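You operate a simulated robot arm through the tools that you are given. There is no shell and no other tool. Be economical: measure what you need, move in short steps, check, and stop when the job is done.

You run a simulated robot arm. Do the job below in one go: nothing can be reset, and whatever is moved stays where it is left.

## Task
Roll the drain sleeve's seam shut and clip the green band over the drain lagging.
Fine: the seam roller goes back on its mat. Set down upright: seam roller.

It is judged by the outcome, as a careful person would: the job done as asked, and still so three seconds after it is handed in. It fails if anything else is knocked over, pushed out of place, dropped, spilled or broken.

## Robot
A 7-joint arm with a three-finger gripper on a trunk, on a base that drives. Base frame: it is fixed to the floor where the robot stands at the start and does not move with it; the origin is under the middle of the robot, x ahead of it, y to its left, z up; the surface under the hand at the start is at about z = 0.8. Units: m, rad, N and s.
With the tool pointing down near the work surface it reaches from about 0.12 to 0.88 m from the robot's upright axis, wherever it stands. Its first joint turns from -2.897 to 2.897 rad. Places, roughly: drain lagging [-1.5, -0.6, 0.7]; sleeve with blue band [-1.5, -0.5, 0.75]. Payload 2.94 kg.
Tool frame: the origin (TCP) lies between the finger pads and is the grasp point; the fingertips stand 0.03 m ahead of it; z points along the fingers, y is the line along which they close. The gripper opens to 0.132 m. The gripper's body begins 0.107 m behind the TCP.
Orientation is that of the tool frame in the base frame, as a unit quaternion [w, x, y, z]. With the fingers straight down and closing along the base's y, the tool's x points along the base's -x, its y along +y and its z along -z.

## Interface
- The arm moves only by the tool drive_tool. Its argument "plan" is a list of rows, each an object (a shift or turn left out is 0, a gripper value left out holds the last) with "jaw": the closure, from 0 (fully open) to 1 (shut); "travel": the shift along the tool's x, y, z in m, a list of three; "dr": the turn, a rotation vector about the tool's x, y, z in degrees, a list of three. In form: [{"jaw": jaw, "travel": [tx, ty, tz], "dr": [rx, ry, rz]}, ...]. A call has 1 to 12 rows; each row is the pose to reach, as a shift and turn from the pose commanded when the call began, along the tool's axes at that moment. Rows are played at 5 a second. More than 0.05 m and 0.15 rad between two rows, or a gripper value outside its range, and nothing of the call is played. Where a pose cannot be reached the arm comes as near as it can. A force on the tool above 40 N (or 10 N above the force at the start of the call, whichever is more), or a blocked arm, ends the call early, and 0.2 s more pass. Each finger halts on what it meets, pressing with about 32 N; the grip force reading is that of the motor and also rises with nothing between the fingers. The clock runs only during rows and for 0.2 s after the last one: add rows that repeat a pose to give the fingers time. The reply holds the time, the measured pose of the TCP, the force on the tool along the base axes, the opening and the grip force, in the units named above and with some noise, with the torque about the TCP (base axes, N m) and any sound that the robot's microphone picked up.
- Cameras (640 x 400 px; columns grow to the right, rows downward): "scene" is now at [0.0408, 0.1483, 1.7553]; the picture's right is [-0.51, -0.86, 0.00], its down [-0.64, 0.37, -0.67] and it looks along [0.58, -0.34, -0.74] (base axes); focal length 277 px, centre (320, 200). "wrist" rides on the gripper at [0.072, 0.003, -0.144] in the tool frame; the picture's right is [-0.04, 1.00, 0.00], its down [-0.88, -0.04, -0.48] and it looks along [-0.48, -0.02, 0.88] (tool axes); focal length 256 px, centre (320, 200).
- snapshot(camera): a new picture of that camera. The clock stands still meanwhile.
- slide_trunk(by): slides the trunk up (or, below 0, down) by that many m; the arm and the scene camera ride with it, the base frame stays. It gives what a move gives, with no picture.
- base_move(legs): drives the robot by 1 to 6 legs, each [ahead, left, turn to the left] in m, m and rad, along the robot's own axes; the way and the turn of a leg run together, so that a leg with both is an arc; at most 1.5 m and 3.142 rad a leg. The arm and the cameras ride along, it lands a little off, and it stops where it bumps. It gives what a move gives.
- turn_head(pan, tilt): turns the head with the scene camera to pan (to the left, within 2.496 rad either way) and tilt (down, from -0.506 to 1.204), counted from straight ahead of the robot. It gives what a move gives.
- locate(camera, pixels): for up to 12 pixels [column, row] of the newest picture of that camera ("zoom" is the newest enlarged one), the place [x, y, z] in the base frame of the surface seen there, good to about 0.002 m, but the place of the scene camera against the robot may be out by one fixed shift of up to 0.012 m in any direction. The clock stands still meanwhile.
- enlarge(camera, box): a new picture of the part [left, top, right, bottom] of that camera's present view, enlarged. The clock stands still meanwhile.
- close_job(): hands the job in; it is judged then, once.

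Go step by step. Measure first, check grasps and placings, and put right what went wrong. The budget is 80 turns and 48 pictures, counting those below and the enlarged ones. Unless the task says otherwise, let go and move clear before handing in.

The tools are called after ">>>" as a command line: name --argument value ..., lists and objects as JSON in quotes. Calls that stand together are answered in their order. drive_tool: Moves the arm, as the interface text tells. Its arguments: {"type":"object","properties":{"plan":{"type":"array","items":{"type":"object","properties":{"jaw":{"type":"number"},"travel":{"type":"array","items":{"type":"number"}},"dr":{"type":"array","items":{"type":"number"}}}}}},"required":["plan"]} The other tools are called the same way: slide_trunk (by) slides the trunk up or down; base_move (legs) drives the base; turn_head (pan, tilt) turns the head that bears the scene camera; snapshot (camera) takes a picture; locate (camera, pixels) gives the place of the surface under pixels of a picture; enlarge (camera, box) takes an enlarged picture of a part of a camera's view; close_job () hands the job in.

At the start:

```text
time_s: 0.0
ee_pos: [0.4131, -0.2775, 1.0974]
ee_rot: [0.0, 0.0, 1.0, 0.0]
force: [0.0, -0.3, -0.1]
torque: [0.02, -0.03, 0.0]
width: 0.132
grip_force: 0.1
trunk travel left (down, up): [-0.25, 0.29]
robot x, y, heading: [-0.0008, 0.0018, 0.003]
head pan, tilt: [-0.531, 0.833]
```

scene: 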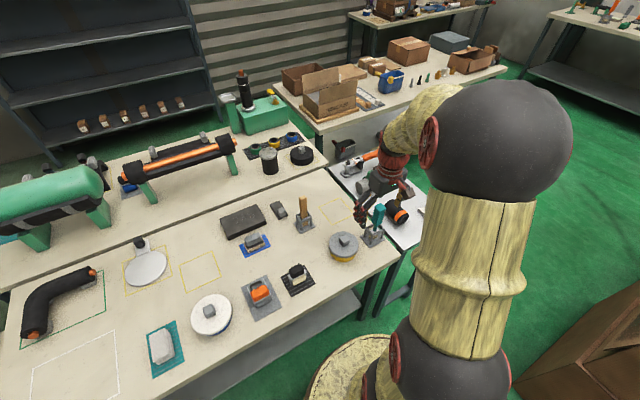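
wrist: 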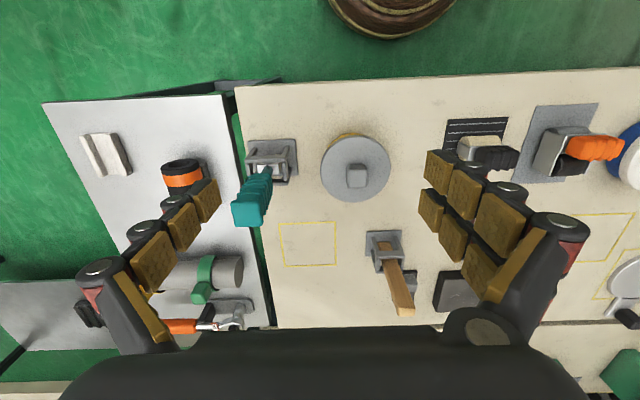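

The bench ahead holds several tools on mats (around pixels 150-350, 200-350); the drain sleeve is behind the robot. I'll look closer at the bench to identify the seam roller.

>>> enlarge --camera "scene" --box '[120, 180, 440, 380]'

>>> enlarge --camera "scene" --box '[0, 60, 320, 260]'

```text
2.00 times, centred on (280, 280) of scene
```

zoom: 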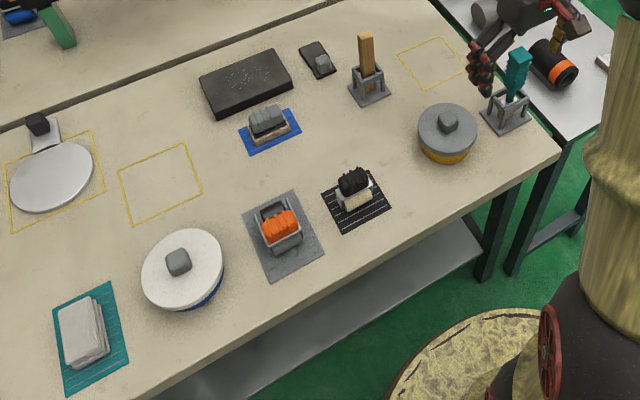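

```text
2.00 times, centred on (160, 160) of scene
```

zoom: 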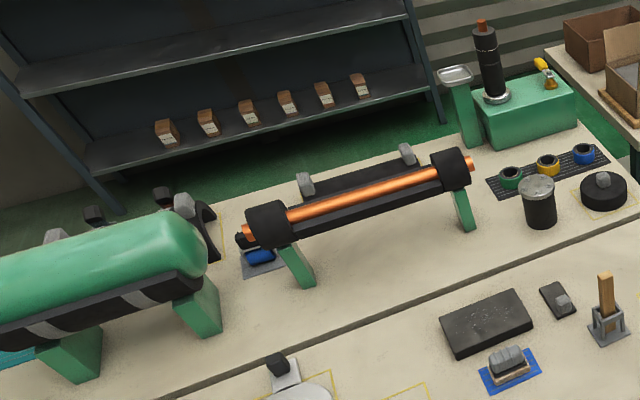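

The coloured bands are on a rack on the far bench (zoom 510-585, 155-180), and several candidates could be the roller. I'll look at the drain station behind the robot.

>>> turn_head --pan -2.49 --tilt 0.6

>>> snapshot --camera "scene"

```text
time_s: 1.9
ee_pos: [0.4127, -0.2789, 1.0972]
ee_rot: [0.0, 0.0, 1.0, 0.0]
force: [-0.2, -0.2, -0.2]
torque: [0.0, 0.0, 0.0]
width: 0.1322
grip_force: 0.1
trunk travel left (down, up): [-0.25, 0.29]
robot x, y, heading: [-0.0004, 0.0037, 0.003]
head pan, tilt: [-2.491, 0.6]
```

```text
43 pictures are left
```

scene: 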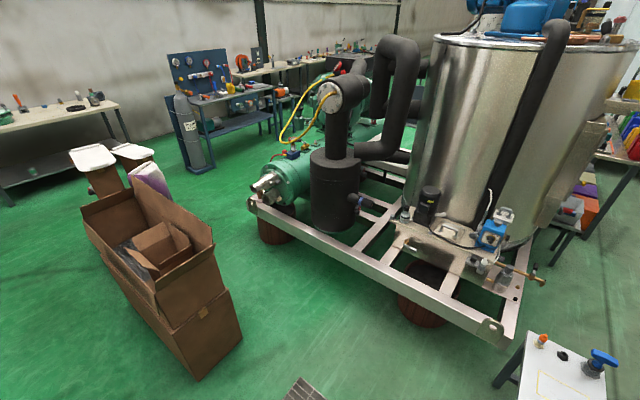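

I see a skid with tank and pipes; the drain should be near (400-480, 210-240). I'll enlarge there and the side table at lower right.

>>> enlarge --camera "scene" --box '[320, 120, 640, 400]'

>>> locate --camera "scene" --pixels '[[427, 205], [490, 235], [540, 280], [598, 360], [560, 365], [350, 200], [330, 175], [500, 215], [480, 265], [405, 210]]'

```text
1.43 times, centred on (480, 260) of scene
```

zoom: 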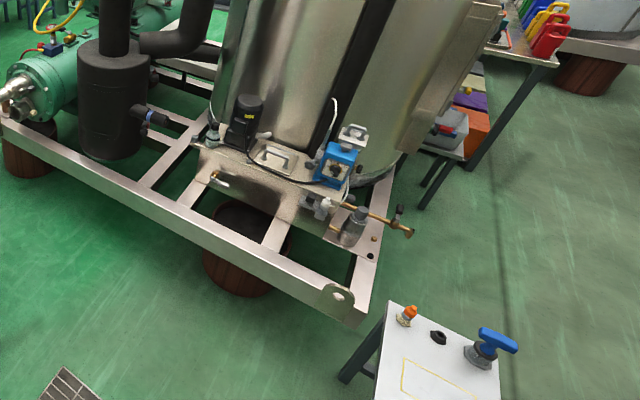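

```text
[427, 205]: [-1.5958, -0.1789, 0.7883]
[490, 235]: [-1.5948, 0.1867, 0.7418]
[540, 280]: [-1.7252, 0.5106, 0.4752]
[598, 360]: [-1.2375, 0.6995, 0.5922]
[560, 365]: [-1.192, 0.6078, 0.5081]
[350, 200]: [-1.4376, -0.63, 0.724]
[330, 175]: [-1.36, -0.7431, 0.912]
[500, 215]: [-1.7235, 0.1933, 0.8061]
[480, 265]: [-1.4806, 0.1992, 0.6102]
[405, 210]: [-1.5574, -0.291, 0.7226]
```

The small black pipe off the black drum near (355,200) with a blue mark matches the stated places. Zooming in.

>>> enlarge --camera "scene" --box '[290, 150, 450, 250]'

```text
4.00 times, centred on (370, 200) of scene
```

zoom: 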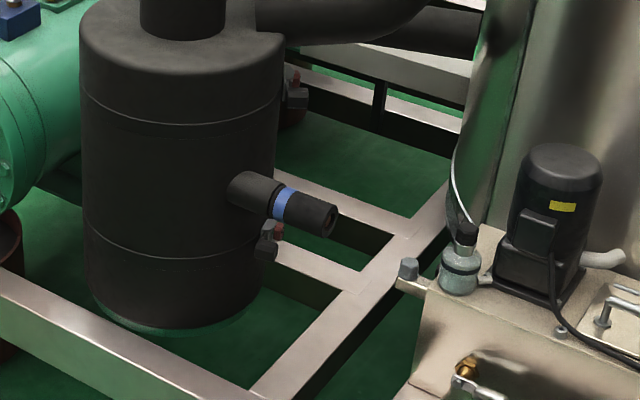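

The sleeve stub with blue band is visible. Now I'll survey the tools at hand: look at the side table and the tool bench.

>>> turn_head --pan -0.9 --tilt 0.8

>>> snapshot --camera "scene"

>>> enlarge --camera "wrist" --box '[50, 80, 330, 340]'

>>> enlarge --camera "wrist" --box '[320, 60, 640, 330]'

```text
time_s: 3.6
ee_pos: [0.4127, -0.2784, 1.0984]
ee_rot: [0.0, 0.001, 1.0, 0.0]
force: [0.9, 0.2, -0.2]
torque: [-0.03, 0.0, 0.01]
width: 0.1319
grip_force: 0.1
trunk travel left (down, up): [-0.25, 0.29]
robot x, y, heading: [0.0, 0.0005, -0.002]
head pan, tilt: [-0.901, 0.799]
```

```text
40 pictures are left
```

scene: 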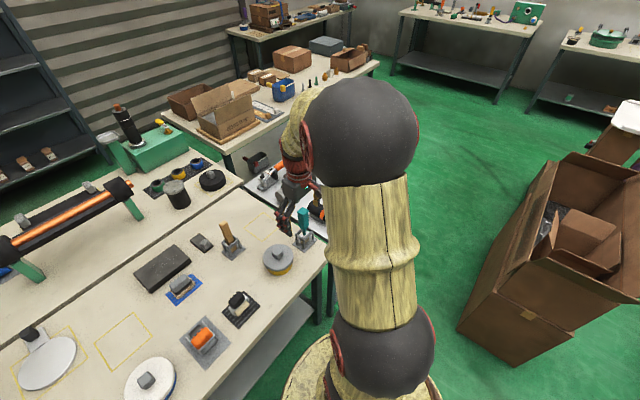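

```text
1.54 times, centred on (190, 210) of wrist
```

zoom: 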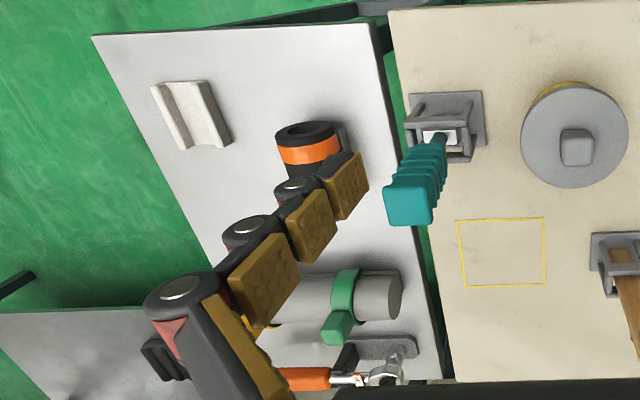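

```text
1.48 times, centred on (480, 195) of wrist
```

zoom: 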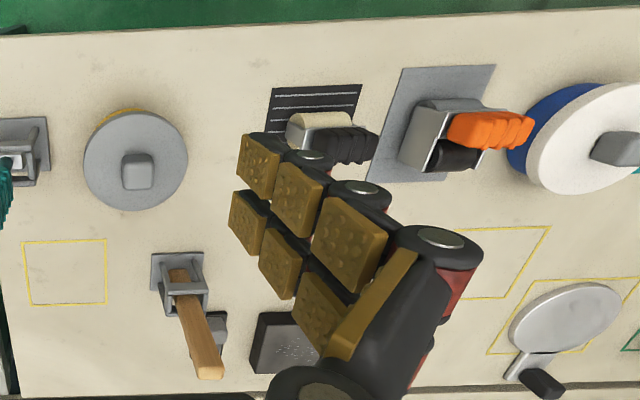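

The orange-handled tool with a fork and black roller on the grey mat (scene 202,338) looks like the seam roller; green bands: one on the grey cylinder (white table) and one in the rack (scene 155,187). Looking closer at both.

>>> enlarge --camera "scene" --box '[170, 300, 270, 370]'

>>> enlarge --camera "scene" --box '[130, 140, 240, 220]'

>>> enlarge --camera "wrist" --box '[130, 240, 270, 340]'

```text
5.71 times, centred on (220, 335) of scene
```

zoom: 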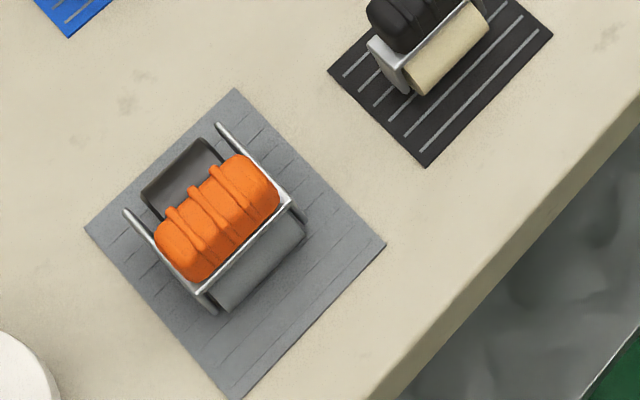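

```text
5.00 times, centred on (185, 180) of scene
```

zoom: 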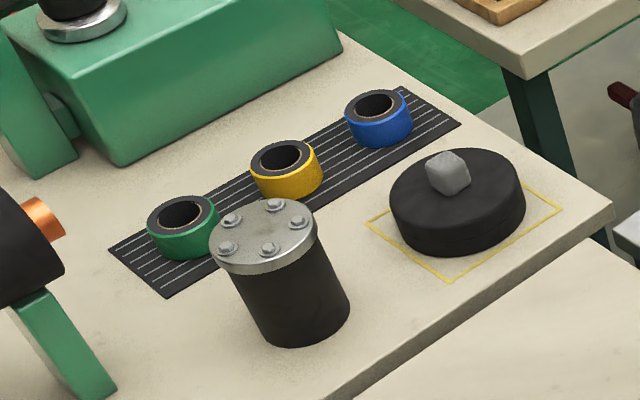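

```text
4.00 times, centred on (200, 290) of wrist
```

zoom: 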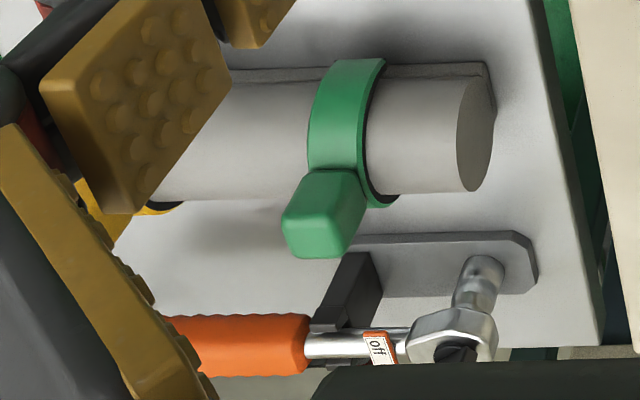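

Bands on the grey stock on the white table are open clips (green one with a tab), while the rack holds tape rolls. Before choosing the roller I'll back off and turn to see the drain up close.

>>> base_move --legs '[[-0.45, 0, 0], [0, 0, 3.1]]'

>>> turn_head --pan 0.5 --tilt 0.75

>>> snapshot --camera "scene"

```text
time_s: 13.6
ee_pos: [-0.8524, 0.2876, 1.0984]
ee_rot: [0.0, 1.0, -0.014, 0.0]
force: [-0.5, 0.8, 0.7]
torque: [0.03, 0.01, 0.01]
width: 0.1319
grip_force: 0.2
trunk travel left (down, up): [-0.25, 0.29]
robot x, y, heading: [-0.4497, -0.0046, 3.11]
head pan, tilt: [-0.901, 0.799]
```

```text
time_s: 15.1
ee_pos: [-0.8528, 0.2876, 1.0977]
ee_rot: [0.001, 1.0, -0.013, 0.0]
force: [-0.9, -1.0, 0.8]
torque: [0.03, 0.0, -0.02]
width: 0.132
grip_force: 0.1
trunk travel left (down, up): [-0.25, 0.29]
robot x, y, heading: [-0.4473, 0.0007, 3.112]
head pan, tilt: [0.499, 0.75]
```

```text
34 pictures are left
```

scene: 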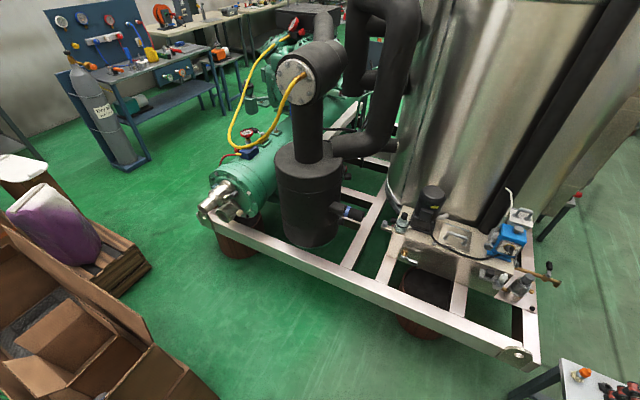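

The drum is at (310,195) and the stub with blue band at (345,213). Zooming on it and measuring.

>>> enlarge --camera "scene" --box '[275, 150, 395, 250]'

```text
4.00 times, centred on (335, 200) of scene
```

zoom: 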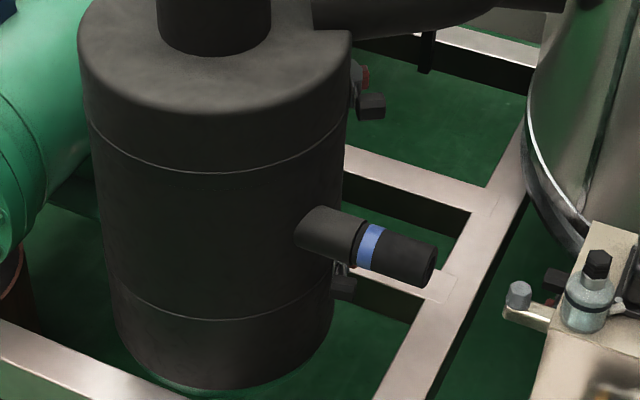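

>>> locate --camera "zoom" --pixels '[[325, 220], [350, 232], [372, 245], [400, 250], [428, 255], [415, 238], [435, 268], [405, 282], [220, 240], [345, 275], [380, 400]]'

```text
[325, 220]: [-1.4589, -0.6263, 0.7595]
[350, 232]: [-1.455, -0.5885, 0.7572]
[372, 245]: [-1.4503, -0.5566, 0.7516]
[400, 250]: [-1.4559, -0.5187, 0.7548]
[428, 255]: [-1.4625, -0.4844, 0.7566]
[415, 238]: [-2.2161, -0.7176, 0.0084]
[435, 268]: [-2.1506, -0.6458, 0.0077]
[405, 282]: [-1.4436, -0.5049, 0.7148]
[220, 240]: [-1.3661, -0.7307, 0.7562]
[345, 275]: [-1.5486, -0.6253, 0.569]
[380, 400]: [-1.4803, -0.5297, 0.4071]
```

The stub runs along +y at x≈-1.46, z≈0.73. I'll measure the skid frame and obstacles to choose where to stand.

>>> locate --camera "scene" --pixels '[[300, 262], [380, 290], [510, 360], [212, 215], [150, 320], [120, 265], [60, 340], [280, 350], [420, 225], [365, 225]]'

>>> enlarge --camera "scene" --box '[315, 185, 375, 225]'

```text
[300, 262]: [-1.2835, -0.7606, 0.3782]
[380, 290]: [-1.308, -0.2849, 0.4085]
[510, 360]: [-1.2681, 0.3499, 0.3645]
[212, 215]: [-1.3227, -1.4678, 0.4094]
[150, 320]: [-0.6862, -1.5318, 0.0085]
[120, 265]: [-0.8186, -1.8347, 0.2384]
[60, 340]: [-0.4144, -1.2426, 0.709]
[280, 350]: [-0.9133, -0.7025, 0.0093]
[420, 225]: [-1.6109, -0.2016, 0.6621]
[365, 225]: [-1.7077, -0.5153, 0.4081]
```

```text
10.00 times, centred on (345, 205) of scene
```

zoom: 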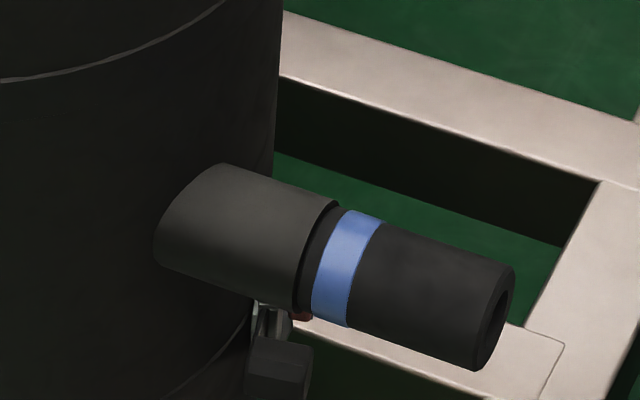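

The stub has a larger lagging piece (zoom 240,230) with a smaller sleeve bearing the blue band. I'll drive close to view it with the wrist camera.

>>> base_move --legs '[[0.43, 0.5, 0.03]]'

>>> turn_head --pan 0.0 --tilt 1.0

>>> snapshot --camera "scene"

>>> snapshot --camera "wrist"

```text
time_s: 18.8
ee_pos: [-1.2956, -0.2249, 1.0967]
ee_rot: [0.0, 1.0, -0.003, 0.001]
force: [-0.2, -0.2, -0.6]
torque: [0.02, -0.03, -0.04]
width: 0.1322
grip_force: 0.1
trunk travel left (down, up): [-0.25, 0.29]
robot x, y, heading: [-0.8842, -0.505, 3.135]
head pan, tilt: [0.499, 0.75]
```

```text
time_s: 19.7
ee_pos: [-1.2963, -0.2233, 1.0987]
ee_rot: [0.0, 1.0, -0.003, 0.0]
force: [-0.4, 0.9, 0.4]
torque: [0.0, 0.03, 0.04]
width: 0.1322
grip_force: 0.0
trunk travel left (down, up): [-0.25, 0.29]
robot x, y, heading: [-0.8854, -0.5045, 3.138]
head pan, tilt: [0.0, 1.0]
```

```text
31 pictures are left
```

scene: 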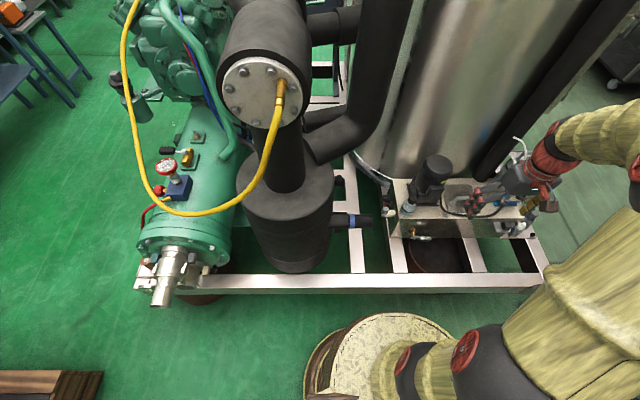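

```text
30 pictures are left
```

wrist: 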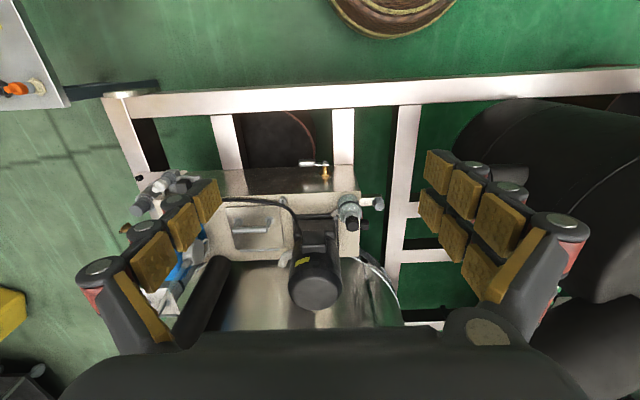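

The stub is at scene (345,220). Enlarging this from-above view to find the seam.

>>> enlarge --camera "scene" --box '[313, 195, 385, 240]'

```text
8.89 times, centred on (349, 218) of scene
```

zoom: 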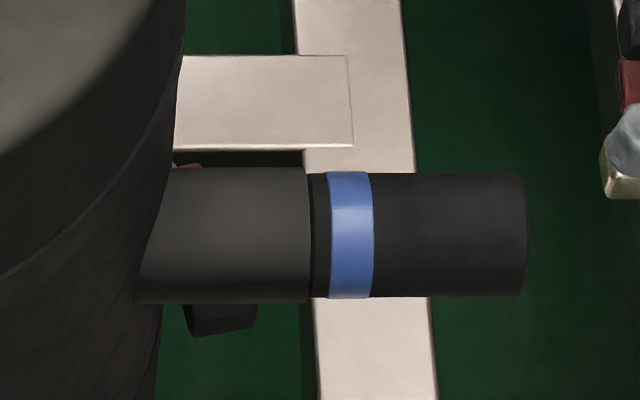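

No seam visible on the top or front of the stub; it may be on the back or underneath. I'll check clearance around it first.

>>> locate --camera "scene" --pixels '[[340, 130], [375, 90], [350, 60], [330, 115], [290, 215], [355, 130], [400, 150], [385, 210], [370, 215], [345, 212], [432, 165], [320, 175]]'

```text
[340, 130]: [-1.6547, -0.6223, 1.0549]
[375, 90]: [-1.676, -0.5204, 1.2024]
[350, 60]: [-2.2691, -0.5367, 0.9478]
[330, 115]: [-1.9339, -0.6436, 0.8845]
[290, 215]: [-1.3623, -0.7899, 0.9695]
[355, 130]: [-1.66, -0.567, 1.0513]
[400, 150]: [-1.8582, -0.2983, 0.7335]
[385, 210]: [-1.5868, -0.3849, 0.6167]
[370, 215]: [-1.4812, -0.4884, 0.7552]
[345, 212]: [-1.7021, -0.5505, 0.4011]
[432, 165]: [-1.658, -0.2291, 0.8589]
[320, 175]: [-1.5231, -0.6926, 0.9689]
```

A riser stands just behind/above the stub, so the hand should look from the +y end. I'll rotate the hand 90° so the wrist camera looks toward -y at the sleeve end.

>>> drive_tool --plan '[{"travel": [-0.015, 0, 0.01], "dr": [0, 0, -8.2], "jaw": 0}, {"travel": [-0.03, 0, 0.02], "dr": [0, 0, -16.4]}, {"travel": [-0.045, 0, 0.03], "dr": [0, 0, -24.6]}, {"travel": [-0.06, 0, 0.04], "dr": [0, 0, -32.8]}, {"travel": [-0.075, 0, 0.05], "dr": [0, 0, -41]}, {"travel": [-0.09, 0, 0.06], "dr": [0, 0, -49.2]}, {"travel": [-0.105, 0, 0.07], "dr": [0, 0, -57.4]}, {"travel": [-0.12, 0, 0.08], "dr": [0, 0, -65.6]}, {"travel": [-0.135, 0, 0.09], "dr": [0, 0, -73.8]}, {"travel": [-0.15, 0, 0.1], "dr": [0, 0, -82]}, {"travel": [-0.16, 0, 0.1], "dr": [0, 0, -90]}]'

>>> drive_tool --plan '[{"travel": [0.01, 0, -0.01], "dr": [0, -8, 0]}, {"travel": [0.02, 0, -0.01], "dr": [0, -16, 0]}, {"travel": [0.03, 0, -0.01], "dr": [0, -24, 0]}, {"travel": [0.04, 0, 0], "dr": [0, -32, 0]}, {"travel": [0.05, 0, 0.0], "dr": [0, -40, 0]}, {"travel": [0.06, 0, 0.01], "dr": [0, -48, 0]}, {"travel": [0.06, 0, 0.02], "dr": [0, -50, 0]}]'

>>> snapshot --camera "wrist"

```text
time_s: 22.1
ee_pos: [-1.4557, -0.224, 0.998]
ee_rot: [0.0, 0.709, 0.706, 0.0]
force: [0.1, 0.2, -0.3]
torque: [0.03, -0.02, -0.03]
width: 0.1319
grip_force: 0.1
trunk travel left (down, up): [-0.25, 0.29]
robot x, y, heading: [-0.8853, -0.505, 3.137]
head pan, tilt: [0.0, 1.0]
```

```text
time_s: 23.7
ee_pos: [-1.4558, -0.1634, 0.9777]
ee_rot: [0.299, 0.642, 0.639, -0.3]
force: [-0.2, 0.4, -0.8]
torque: [-0.04, 0.01, 0.02]
width: 0.1321
grip_force: 0.1
trunk travel left (down, up): [-0.25, 0.29]
robot x, y, heading: [-0.8855, -0.5066, 3.146]
head pan, tilt: [0.0, 1.0]
```

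```text
28 pictures are left
```

wrist: 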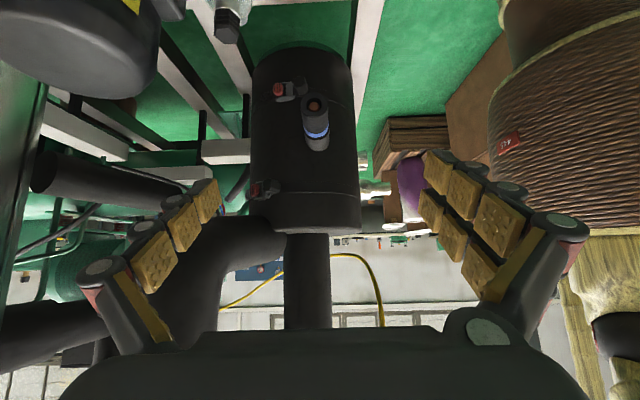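

The stub end shows at (316,120), image inverted. Enlarging.

>>> enlarge --camera "wrist" --box '[260, 70, 372, 160]'

```text
4.44 times, centred on (316, 115) of wrist
```

zoom: 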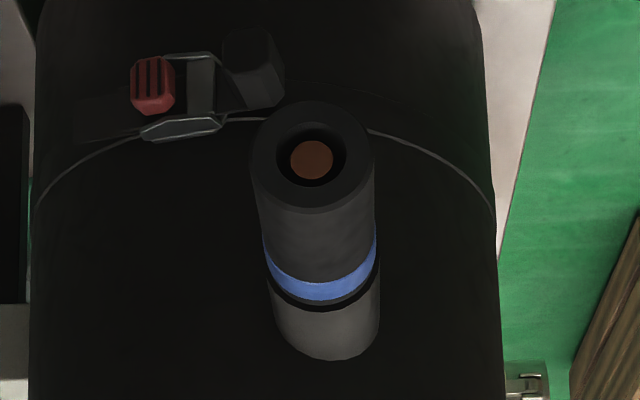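

Not visible from the end or above; I need to look from below. Backing the base off and lowering the hand to look up at the stub.

>>> base_move --legs '[[-0.3, 0, 0]]'

>>> drive_tool --plan '[{"travel": [0.0074, -0.0143, 0.0247], "dr": [6.4, 0, 5.3]}, {"travel": [0.0147, -0.0286, 0.0494], "dr": [12.8, 0, 10.6]}, {"travel": [0.022, -0.043, 0.074], "dr": [19.2, 0, 15.9]}, {"travel": [0.0294, -0.057, 0.099], "dr": [25.6, 0, 21.2]}, {"travel": [0.037, -0.0714, 0.1235], "dr": [32, 0, 26.5]}, {"travel": [0.044, -0.0857, 0.148], "dr": [38.4, 0, 31.8]}, {"travel": [0.0515, -0.1, 0.173], "dr": [44.7, 0, 37.1]}]'

>>> drive_tool --plan '[{"travel": [0.0143, 0.017, 0.037], "dr": [0, -6, 0]}, {"travel": [0.0287, 0.034, 0.074], "dr": [0, -12, 0]}, {"travel": [0.043, 0.051, 0.111], "dr": [0, -18, 0]}, {"travel": [0.057, 0.068, 0.148], "dr": [0, -24, 0]}, {"travel": [0.072, 0.085, 0.185], "dr": [0, -30, 0]}, {"travel": [0.086, 0.102, 0.222], "dr": [0, -35, 0]}, {"travel": [0.086, 0.102, 0.222], "dr": [0, -35, 0]}]'

>>> snapshot --camera "wrist"

```text
time_s: 25.8
ee_pos: [-1.1484, -0.1658, 0.9778]
ee_rot: [0.298, 0.642, 0.639, -0.299]
force: [-0.3, 0.3, -0.3]
torque: [-0.03, -0.01, -0.02]
width: 0.1321
grip_force: 0.1
trunk travel left (down, up): [-0.25, 0.29]
robot x, y, heading: [-0.5802, -0.5033, 3.132]
head pan, tilt: [0.0, 1.0]
```

```text
time_s: 27.4
ee_pos: [-1.2491, -0.2647, 0.8283]
ee_rot: [0.112, 0.871, 0.246, -0.41]
force: [0.0, -0.3, 0.8]
torque: [-0.04, -0.05, 0.04]
width: 0.1316
grip_force: 0.0
trunk travel left (down, up): [-0.25, 0.29]
robot x, y, heading: [-0.5801, -0.5092, 3.141]
head pan, tilt: [0.0, 1.0]
```

```text
time_s: 29.0
ee_pos: [-1.2925, -0.4125, 0.617]
ee_rot: [0.182, 0.708, 0.202, -0.652]
force: [-0.3, -0.9, 0.4]
torque: [-0.03, 0.01, 0.03]
width: 0.1321
grip_force: 0.1
trunk travel left (down, up): [-0.25, 0.29]
robot x, y, heading: [-0.5758, -0.5091, 3.136]
head pan, tilt: [0.0, 1.0]
```

```text
26 pictures are left
```

wrist: 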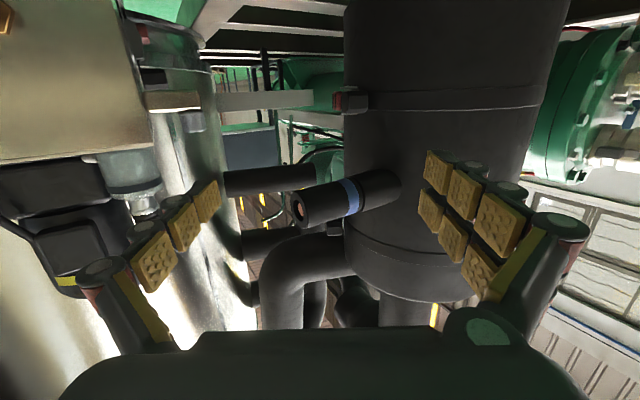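

>>> enlarge --camera "wrist" --box '[270, 140, 430, 240]'

```text
4.00 times, centred on (350, 190) of wrist
```

zoom: 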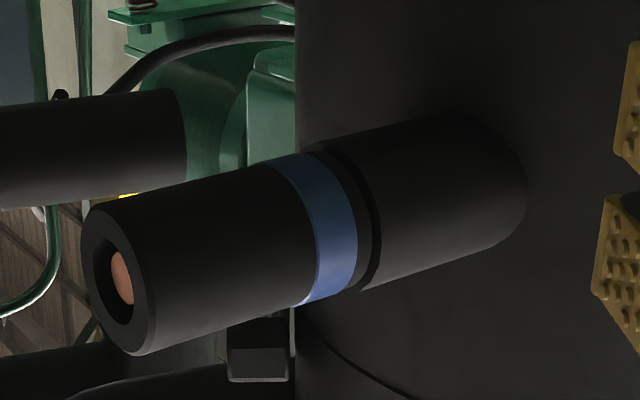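

No seam on the underside either; only the back (-x) side is unseen. I'll raise the hand, point it down with the camera on the far side, then drive forward to view the back.

>>> drive_tool --plan '[{"travel": [-0.04, 0, 0], "dr": [0, 8, 0]}, {"travel": [-0.08, 0, 0], "dr": [0, 16, 0]}, {"travel": [-0.12, 0, 0], "dr": [0, 24, 0]}, {"travel": [-0.16, 0, 0], "dr": [0, 32, 0]}, {"travel": [-0.2, 0, 0], "dr": [0, 40, 0]}, {"travel": [-0.24, 0, 0], "dr": [0, 48, 0]}, {"travel": [-0.28, 0, 0], "dr": [0, 56, 0]}, {"travel": [-0.32, 0, 0], "dr": [0, 64, 0]}, {"travel": [-0.36, 0, 0], "dr": [0, 72, 0]}, {"travel": [-0.4, 0, 0], "dr": [0, 80, 0]}, {"travel": [-0.44, 0, 0], "dr": [0, 85, 0]}, {"travel": [-0.46, 0, 0], "dr": [0, 85, 0]}]'

>>> drive_tool --plan '[{"dr": [0, 0, -8.4]}, {"dr": [0, 0, -16.8]}, {"dr": [0, 0, -25.2]}, {"dr": [0, 0, -33.6]}, {"dr": [0, 0, -42]}, {"dr": [0, 0, -50.4]}, {"dr": [0, 0, -58.8]}, {"dr": [0, 0, -67.2]}, {"dr": [0, 0, -75.6]}, {"dr": [0, 0, -84]}, {"dr": [0, 0, -92.4]}, {"dr": [0, 0, -100.8]}]'

>>> base_move --legs '[[0.3, 0, 0]]'

>>> snapshot --camera "wrist"

```text
time_s: 31.6
ee_pos: [-1.325, -0.4355, 1.0783]
ee_rot: [-0.003, 0.962, 0.272, -0.001]
force: [0.2, -0.7, -0.1]
torque: [0.02, 0.0, 0.03]
width: 0.1317
grip_force: 0.0
trunk travel left (down, up): [-0.25, 0.29]
robot x, y, heading: [-0.5769, -0.5101, 3.134]
head pan, tilt: [0.0, 1.0]
```

```text
time_s: 34.2
ee_pos: [-1.3248, -0.4359, 1.0783]
ee_rot: [-0.003, 0.403, 0.915, 0.0]
force: [-0.8, 0.5, -0.6]
torque: [0.0, 0.01, 0.02]
width: 0.1321
grip_force: 0.1
trunk travel left (down, up): [-0.25, 0.29]
robot x, y, heading: [-0.5738, -0.5049, 3.139]
head pan, tilt: [0.0, 1.0]
```

```text
time_s: 36.2
ee_pos: [-1.6248, -0.431, 1.0759]
ee_rot: [-0.003, 0.404, 0.915, 0.001]
force: [2.8, 0.4, 1.0]
torque: [-0.05, 0.14, 0.09]
width: 0.131
grip_force: 0.1
trunk travel left (down, up): [-0.25, 0.29]
robot x, y, heading: [-0.8714, -0.5079, 3.135]
head pan, tilt: [0.0, 1.0]
```

```text
24 pictures are left
```

wrist: 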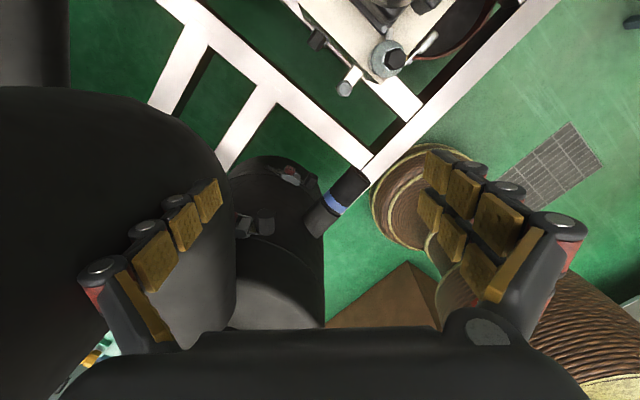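

The force of 2.8 N suggests a light touch with the riser at left finger; I'll take one enlargement of (340,200) then back off.

>>> enlarge --camera "wrist" --box '[220, 140, 420, 260]'

```text
3.20 times, centred on (320, 200) of wrist
```

zoom: 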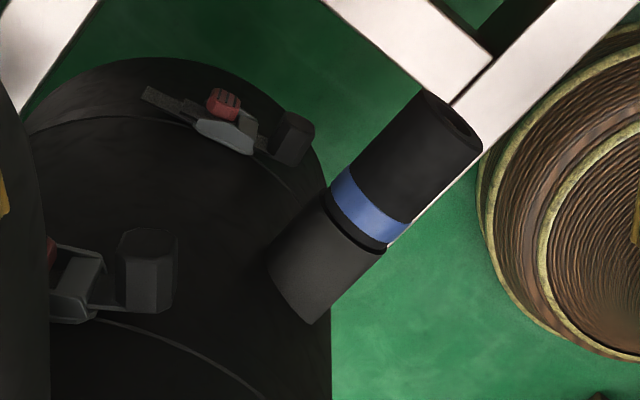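

No seam seen on the back; only the joint ring between lagging and sleeve. I'll back off from the riser and take a close-up from about 0.25 m above.

>>> base_move --legs '[[-0.12, 0, 0]]'

>>> drive_tool --plan '[{"travel": [-0.01, 0.01, 0.04]}, {"travel": [-0.02, 0.02, 0.08]}, {"travel": [-0.03, 0.03, 0.12]}, {"travel": [-0.04, 0.035, 0.16]}, {"travel": [-0.05, 0.035, 0.2]}, {"travel": [-0.05, 0.035, 0.2]}]'

>>> snapshot --camera "wrist"

```text
time_s: 37.5
ee_pos: [-1.5044, -0.4311, 1.0782]
ee_rot: [-0.004, 0.405, 0.914, 0.0]
force: [-0.4, -0.2, 0.7]
torque: [0.0, 0.05, 0.02]
width: 0.1319
grip_force: 0.1
trunk travel left (down, up): [-0.25, 0.29]
robot x, y, heading: [-0.7513, -0.5057, 3.129]
head pan, tilt: [0.0, 1.0]
```

```text
time_s: 38.9
ee_pos: [-1.4471, -0.4439, 0.8757]
ee_rot: [-0.003, 0.404, 0.915, 0.0]
force: [0.2, -0.2, 0.1]
torque: [0.02, 0.01, 0.04]
width: 0.132
grip_force: 0.0
trunk travel left (down, up): [-0.25, 0.29]
robot x, y, heading: [-0.7562, -0.5069, 3.131]
head pan, tilt: [0.0, 1.0]
```

```text
22 pictures are left
```

wrist: 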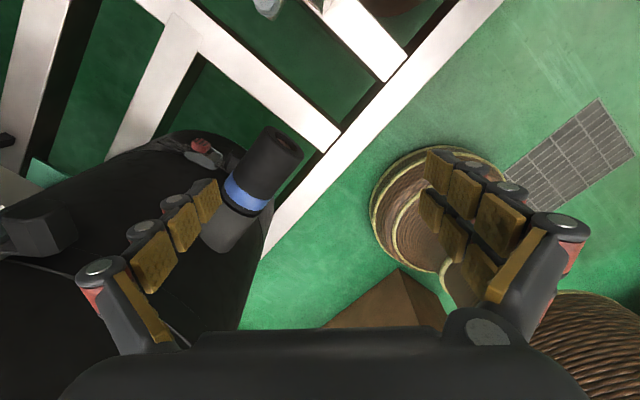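

>>> enlarge --camera "wrist" --box '[195, 120, 315, 260]'

>>> locate --camera "wrist" --pixels '[[270, 140], [280, 165], [255, 175], [245, 192], [238, 206], [229, 218], [225, 235], [300, 150], [210, 235]]'

```text
2.86 times, centred on (255, 190) of wrist
```

zoom: 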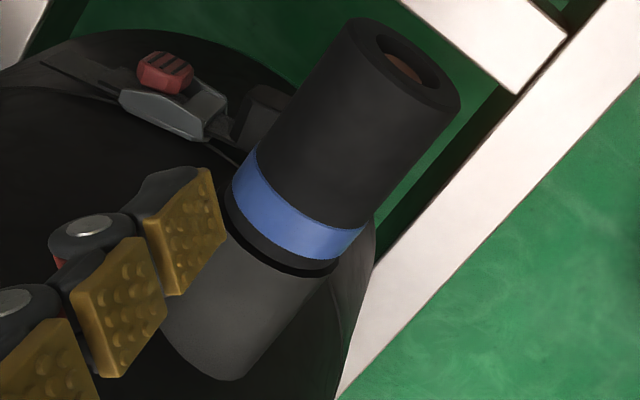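

```text
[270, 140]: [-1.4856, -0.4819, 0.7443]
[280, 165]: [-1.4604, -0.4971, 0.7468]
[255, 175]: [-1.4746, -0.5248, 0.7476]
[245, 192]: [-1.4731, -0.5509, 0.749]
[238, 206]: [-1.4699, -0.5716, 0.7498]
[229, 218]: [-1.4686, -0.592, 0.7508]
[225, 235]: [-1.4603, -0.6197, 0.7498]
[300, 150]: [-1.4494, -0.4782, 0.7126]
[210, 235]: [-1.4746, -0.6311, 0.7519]
```

Close-up shows the sleeve (centre x≈-1.477, z≈0.723, r≈0.027) butting the lagging with a dark circumferential joint at y≈-0.588; no lengthwise seam visible. I'll return to the bench for the roller, raising the hand first.

>>> drive_tool --plan '[{"travel": [0.0, 0, -0.05]}, {"travel": [0, 0, -0.1]}, {"travel": [0, 0, -0.15]}, {"travel": [0, 0, -0.2]}, {"travel": [0, 0, -0.25]}, {"travel": [0, 0, -0.25]}]'

>>> base_move --legs '[[-0.4, 0, 0], [0, 0, -3.13], [0.3, 0.5, 0]]'

>>> turn_head --pan -0.1 --tilt 0.95

>>> snapshot --camera "scene"

```text
time_s: 40.3
ee_pos: [-1.4452, -0.4437, 1.1274]
ee_rot: [-0.003, 0.405, 0.914, 0.0]
force: [0.1, 0.3, 0.1]
torque: [-0.03, 0.01, -0.01]
width: 0.1322
grip_force: 0.0
trunk travel left (down, up): [-0.25, 0.29]
robot x, y, heading: [-0.7544, -0.5057, 3.136]
head pan, tilt: [0.0, 1.0]
```

```text
time_s: 53.0
ee_pos: [0.6339, -0.047, 1.127]
ee_rot: [0.0, 0.92, -0.392, 0.003]
force: [-0.6, 0.0, -1.3]
torque: [-0.07, 0.0, -0.02]
width: 0.132
grip_force: 0.2
trunk travel left (down, up): [-0.25, 0.29]
robot x, y, heading: [-0.0571, -0.0038, 0.016]
head pan, tilt: [0.0, 1.0]
```

```text
time_s: 53.7
ee_pos: [0.6351, -0.0474, 1.128]
ee_rot: [0.0, 0.92, -0.392, 0.003]
force: [0.0, -0.1, -0.2]
torque: [0.03, 0.01, 0.02]
width: 0.1323
grip_force: 0.0
trunk travel left (down, up): [-0.25, 0.29]
robot x, y, heading: [-0.0609, -0.0039, 0.022]
head pan, tilt: [-0.099, 0.949]
```

```text
20 pictures are left
```

scene: 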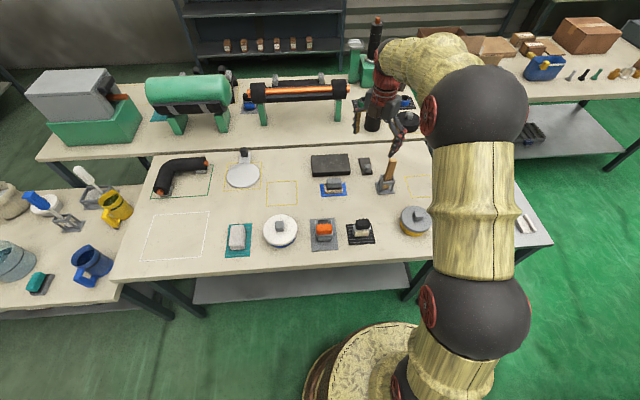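

Measure the tools: enlarge around the three handled tools (325,232), (361,230), (333,186).

>>> enlarge --camera "scene" --box '[304, 170, 400, 256]'

>>> locate --camera "scene" --pixels '[[324, 228], [361, 226], [333, 184], [324, 245], [312, 222], [415, 218], [505, 230], [523, 224], [390, 165]]'

```text
4.65 times, centred on (352, 213) of scene
```

zoom: 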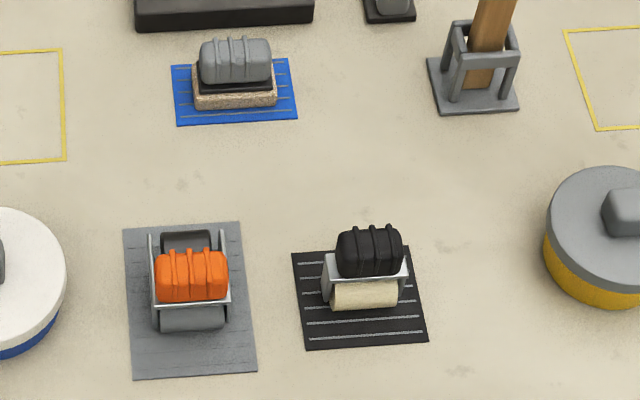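

```text
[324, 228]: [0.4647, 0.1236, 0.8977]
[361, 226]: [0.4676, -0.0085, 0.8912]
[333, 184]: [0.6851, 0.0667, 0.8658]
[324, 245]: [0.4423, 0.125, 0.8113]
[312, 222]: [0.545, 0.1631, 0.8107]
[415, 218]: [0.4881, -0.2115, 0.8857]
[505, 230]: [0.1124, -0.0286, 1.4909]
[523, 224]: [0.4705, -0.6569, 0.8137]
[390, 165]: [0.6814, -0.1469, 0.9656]
```

Two roller-like tools: orange (two rollers, grey mat) and black (single cream roller, black mat). I'll bring the wrist camera closer over both, turning the hand so fingers close along x.

>>> drive_tool --plan '[{"travel": [-0.032, 0.008, 0.013], "dr": [0, 0, 7.3]}, {"travel": [-0.065, 0.016, 0.026], "dr": [0, 0, 14.6]}, {"travel": [-0.097, 0.024, 0.039], "dr": [0, 0, 22]}, {"travel": [-0.13, 0.032, 0.052], "dr": [0, 0, 29.3]}, {"travel": [-0.162, 0.04, 0.065], "dr": [0, 0, 36.6]}, {"travel": [-0.194, 0.048, 0.077], "dr": [0, 0, 43.7]}, {"travel": [-0.194, 0.048, 0.077], "dr": [0, 0, 43.7]}]'

>>> snapshot --camera "wrist"

```text
time_s: 55.3
ee_pos: [0.4667, 0.0599, 1.0482]
ee_rot: [-0.001, 0.708, -0.706, 0.003]
force: [-0.1, 0.0, 0.3]
torque: [-0.03, 0.01, -0.05]
width: 0.1318
grip_force: 0.2
trunk travel left (down, up): [-0.25, 0.29]
robot x, y, heading: [-0.055, -0.0043, 0.019]
head pan, tilt: [-0.099, 0.949]
```

```text
18 pictures are left
```

wrist: 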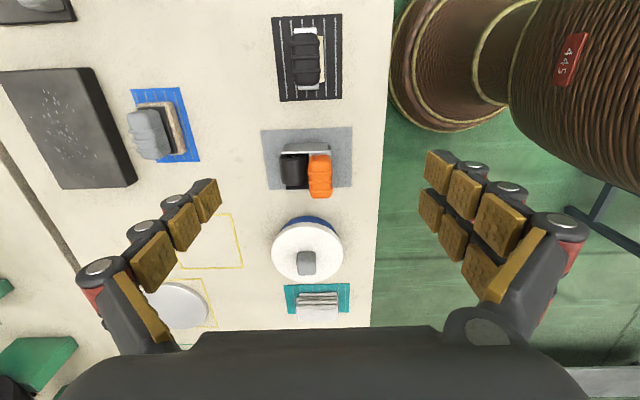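

>>> enlarge --camera "wrist" --box '[250, 120, 360, 205]'

>>> enlarge --camera "wrist" --box '[260, 10, 360, 105]'

```text
4.71 times, centred on (305, 162) of wrist
```

zoom: 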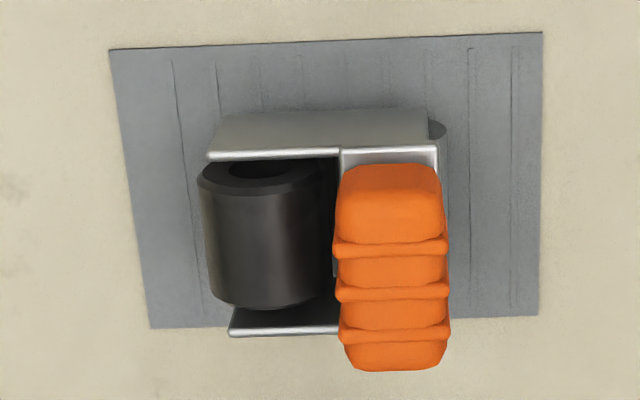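

```text
4.21 times, centred on (310, 58) of wrist
```

zoom: 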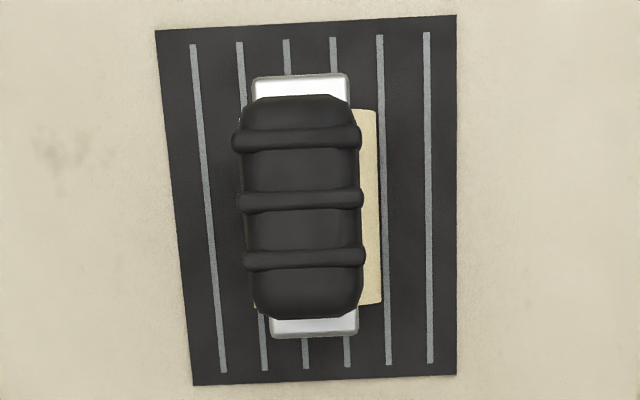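

The orange tool is a tape dispenser (roll with core); the black-handled one with a single cream roller on the black mat is the seam roller. Measuring it.

>>> locate --camera "zoom" --pixels '[[298, 110], [300, 165], [302, 225], [308, 305], [246, 170], [355, 170], [370, 200], [300, 85], [315, 328], [306, 14], [325, 380], [420, 200]]'

```text
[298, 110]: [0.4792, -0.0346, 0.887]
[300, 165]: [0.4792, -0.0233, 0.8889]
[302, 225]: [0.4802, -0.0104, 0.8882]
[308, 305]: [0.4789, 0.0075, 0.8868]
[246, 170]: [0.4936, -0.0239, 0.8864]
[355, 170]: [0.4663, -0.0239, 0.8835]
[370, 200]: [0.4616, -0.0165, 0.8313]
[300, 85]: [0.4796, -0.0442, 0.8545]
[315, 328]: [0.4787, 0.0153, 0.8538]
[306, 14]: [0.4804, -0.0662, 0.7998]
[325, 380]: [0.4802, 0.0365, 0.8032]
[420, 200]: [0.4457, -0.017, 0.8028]
```

Handle centre (0.480,-0.0145), top z 0.888, ~0.03 wide along x. Descending with open fingers.

>>> drive_tool --plan '[{"travel": [0.035, -0.007, 0.0], "jaw": 0}, {"travel": [0.0745, -0.0133, 0.02]}, {"travel": [0.0745, -0.0133, 0.06]}, {"travel": [0.0745, -0.0133, 0.1]}, {"travel": [0.0745, -0.0133, 0.14]}, {"travel": [0.0745, -0.0133, 0.17]}, {"travel": [0.0745, -0.0133, 0.17]}]'

>>> drive_tool --plan '[{"jaw": 0.5}, {"jaw": 1}, {"jaw": 1}, {"jaw": 1}, {"jaw": 1}, {"jaw": 1}, {"jaw": 1}, {"jaw": 1}, {"jaw": 1}]'

>>> snapshot --camera "wrist"

```text
time_s: 56.9
ee_pos: [0.4798, -0.015, 0.8799]
ee_rot: [0.0, 0.708, -0.706, 0.004]
force: [-0.6, 0.3, 0.4]
torque: [0.02, -0.02, -0.01]
width: 0.1318
grip_force: 0.1
trunk travel left (down, up): [-0.25, 0.29]
robot x, y, heading: [-0.0568, -0.004, 0.019]
head pan, tilt: [-0.099, 0.949]
```

```text
time_s: 58.9
ee_pos: [0.4805, -0.0151, 0.8811]
ee_rot: [0.0, 0.709, -0.706, 0.003]
force: [-1.2, 0.1, 0.2]
torque: [0.01, 0.09, -0.02]
width: 0.0296
grip_force: 31.8
trunk travel left (down, up): [-0.25, 0.29]
robot x, y, heading: [-0.0533, -0.0055, 0.021]
head pan, tilt: [-0.099, 0.949]
```

```text
15 pictures are left
```

wrist: 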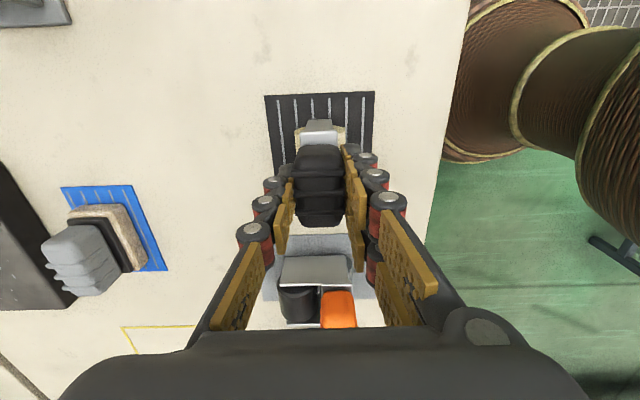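

The roller is gripped (0.0296 m). Lifting and driving to the drain.

>>> drive_tool --plan '[{"travel": [0, 0, -0.03]}, {"travel": [0, 0, -0.07]}, {"travel": [0, 0, -0.12]}, {"travel": [0, 0, -0.17]}, {"travel": [0, 0, -0.22]}, {"travel": [0, 0, -0.25]}, {"travel": [0, 0, -0.25]}]'

>>> base_move --legs '[[-0.3, 0, 0], [0, 0, 3.12], [0.54, 0.5, 0]]'

>>> snapshot --camera "wrist"

```text
time_s: 60.5
ee_pos: [0.479, -0.0162, 1.1299]
ee_rot: [0.0, 0.708, -0.707, 0.003]
force: [0.5, 0.0, -3.3]
torque: [0.0, 0.01, 0.01]
width: 0.0293
grip_force: 31.6
trunk travel left (down, up): [-0.25, 0.29]
robot x, y, heading: [-0.0591, -0.0026, 0.016]
head pan, tilt: [-0.099, 0.949]
```

```text
time_s: 73.4
ee_pos: [-1.4345, -0.5001, 1.1308]
ee_rot: [-0.003, 0.711, 0.703, 0.0]
force: [-0.7, 0.5, -2.0]
torque: [0.01, -0.02, -0.02]
width: 0.0295
grip_force: 32.2
trunk travel left (down, up): [-0.25, 0.29]
robot x, y, heading: [-0.8991, -0.5192, -3.136]
head pan, tilt: [-0.099, 0.949]
```

```text
14 pictures are left
```

wrist: 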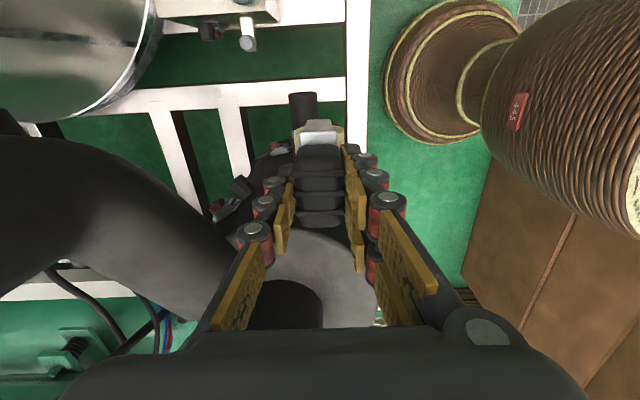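

The roller hangs above the stub with its axis along y. Before descending I'll measure the drum latch near (235,190) and the stub for clearance.

>>> locate --camera "wrist" --pixels '[[240, 185], [232, 200], [220, 212], [278, 150], [303, 97], [320, 138], [270, 165], [300, 250], [318, 150], [345, 130], [298, 132]]'

```text
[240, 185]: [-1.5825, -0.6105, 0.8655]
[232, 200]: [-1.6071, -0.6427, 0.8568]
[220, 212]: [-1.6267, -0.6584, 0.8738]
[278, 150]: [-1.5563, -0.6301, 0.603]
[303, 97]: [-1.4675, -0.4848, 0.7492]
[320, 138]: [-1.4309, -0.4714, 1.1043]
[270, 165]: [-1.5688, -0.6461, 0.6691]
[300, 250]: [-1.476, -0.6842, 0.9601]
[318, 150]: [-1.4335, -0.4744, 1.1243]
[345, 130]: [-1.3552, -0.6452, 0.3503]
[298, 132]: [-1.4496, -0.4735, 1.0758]
```

Latch tops are at x<-1.575, clear of the hand. Descending to just above the sleeve near the joint.

>>> drive_tool --plan '[{"travel": [-0.02, -0.0425, 0.02]}, {"travel": [-0.045, -0.0425, 0.06]}, {"travel": [-0.065, -0.0425, 0.1]}, {"travel": [-0.065, -0.0425, 0.15]}, {"travel": [-0.065, -0.0425, 0.2]}, {"travel": [-0.065, -0.0425, 0.24]}, {"travel": [-0.065, -0.0425, 0.27]}, {"travel": [-0.065, -0.0425, 0.288]}, {"travel": [-0.065, -0.0425, 0.288]}]'

>>> drive_tool --plan '[{"travel": [0, 0, 0.005]}, {"travel": [0, 0, 0.01]}, {"travel": [0, 0, 0.014]}, {"travel": [0, 0, 0.014]}]'

>>> snapshot --camera "wrist"

```text
refused: row 1 steps farther than a row can; nothing moved
```

```text
time_s: 74.4
ee_pos: [-1.4345, -0.4984, 1.1168]
ee_rot: [-0.003, 0.712, 0.703, 0.0]
force: [0.3, 0.3, -2.1]
torque: [0.04, 0.0, -0.03]
width: 0.0293
grip_force: 31.9
trunk travel left (down, up): [-0.25, 0.29]
robot x, y, heading: [-0.897, -0.5188, -3.136]
head pan, tilt: [-0.099, 0.949]
```

```text
13 pictures are left
```

wrist: 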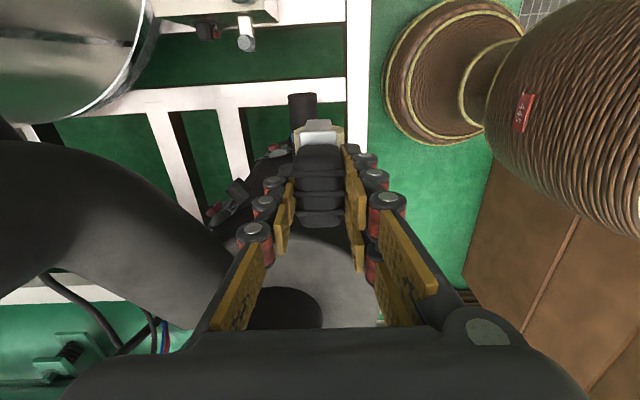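

First row was too long and refused; now at z 1.117. Repeating the approach with shorter steps.

>>> drive_tool --plan '[{"travel": [-0.02, -0.02, 0.02]}, {"travel": [-0.045, -0.0425, 0.045]}, {"travel": [-0.068, -0.0425, 0.085]}, {"travel": [-0.068, -0.0425, 0.13]}, {"travel": [-0.068, -0.0425, 0.175]}, {"travel": [-0.068, -0.0425, 0.22]}, {"travel": [-0.068, -0.0425, 0.255]}, {"travel": [-0.068, -0.0425, 0.277]}, {"travel": [-0.068, -0.0425, 0.277]}]'

>>> drive_tool --plan '[{"travel": [0, 0, 0.004]}, {"travel": [0, 0, 0.008]}, {"travel": [0, 0, 0.012]}, {"travel": [0, 0, 0.012]}]'

```text
time_s: 76.4
ee_pos: [-1.4809, -0.5674, 0.8366]
ee_rot: [-0.003, 0.712, 0.702, 0.0]
force: [-0.7, 0.3, -2.2]
torque: [-0.03, 0.01, 0.02]
width: 0.0291
grip_force: 31.8
trunk travel left (down, up): [-0.25, 0.29]
robot x, y, heading: [-0.9004, -0.5197, -3.141]
head pan, tilt: [-0.099, 0.949]
```

```text
time_s: 77.4
ee_pos: [-1.4807, -0.5645, 0.8268]
ee_rot: [-0.004, 0.712, 0.702, 0.0]
force: [0.0, -0.7, -1.8]
torque: [0.02, 0.01, 0.02]
width: 0.029
grip_force: 32.1
trunk travel left (down, up): [-0.25, 0.29]
robot x, y, heading: [-0.9024, -0.5192, -3.135]
head pan, tilt: [-0.099, 0.949]
```

No contact yet at z 0.827. Lowering slowly until I feel it.

>>> drive_tool --plan '[{"travel": [0, 0, 0.002]}, {"travel": [0, 0, 0.004]}, {"travel": [0, 0, 0.006]}, {"travel": [0, 0, 0.006]}]'

```text
time_s: 78.3
ee_pos: [-1.482, -0.5653, 0.8271]
ee_rot: [-0.004, 0.712, 0.702, -0.004]
force: [10.3, 2.5, 20.5]
torque: [-0.24, -0.49, 0.16]
width: 0.029
grip_force: 31.8
trunk travel left (down, up): [-0.25, 0.29]
robot x, y, heading: [-0.8984, -0.516, -3.137]
head pan, tilt: [-0.099, 0.949]
stopped in row 4: the force on the tool passed its limit at 41 N (the readings are from after the stop); the commanded pose is now the measured one
```

Contact at z≈0.8265, with force leaning +x, so the roller sits about 25° to the +x side of the sleeve top. I'll roll around the arc over the joint and back, and listen.

>>> drive_tool --plan '[{"travel": [0, -0.0034, -0.0012]}, {"travel": [0, -0.0067, -0.0024]}, {"travel": [0, -0.0137, -0.0037]}, {"travel": [0, -0.0209, -0.0037]}, {"travel": [0, -0.0279, -0.0024]}, {"travel": [0, -0.0346, 0]}, {"travel": [0, -0.0279, -0.0024]}, {"travel": [0, -0.0209, -0.0037]}, {"travel": [0, -0.0137, -0.0037]}, {"travel": [0, -0.0067, -0.0024]}, {"travel": [0, 0, 0]}]'

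```text
time_s: 80.7
ee_pos: [-1.484, -0.5652, 0.8265]
ee_rot: [-0.006, 0.712, 0.702, -0.005]
force: [-7.1, -0.2, 10.0]
torque: [-0.22, 0.4, -0.15]
width: 0.0291
grip_force: 32.4
trunk travel left (down, up): [-0.25, 0.29]
robot x, y, heading: [-0.8949, -0.5161, -3.139]
head pan, tilt: [-0.099, 0.949]
```

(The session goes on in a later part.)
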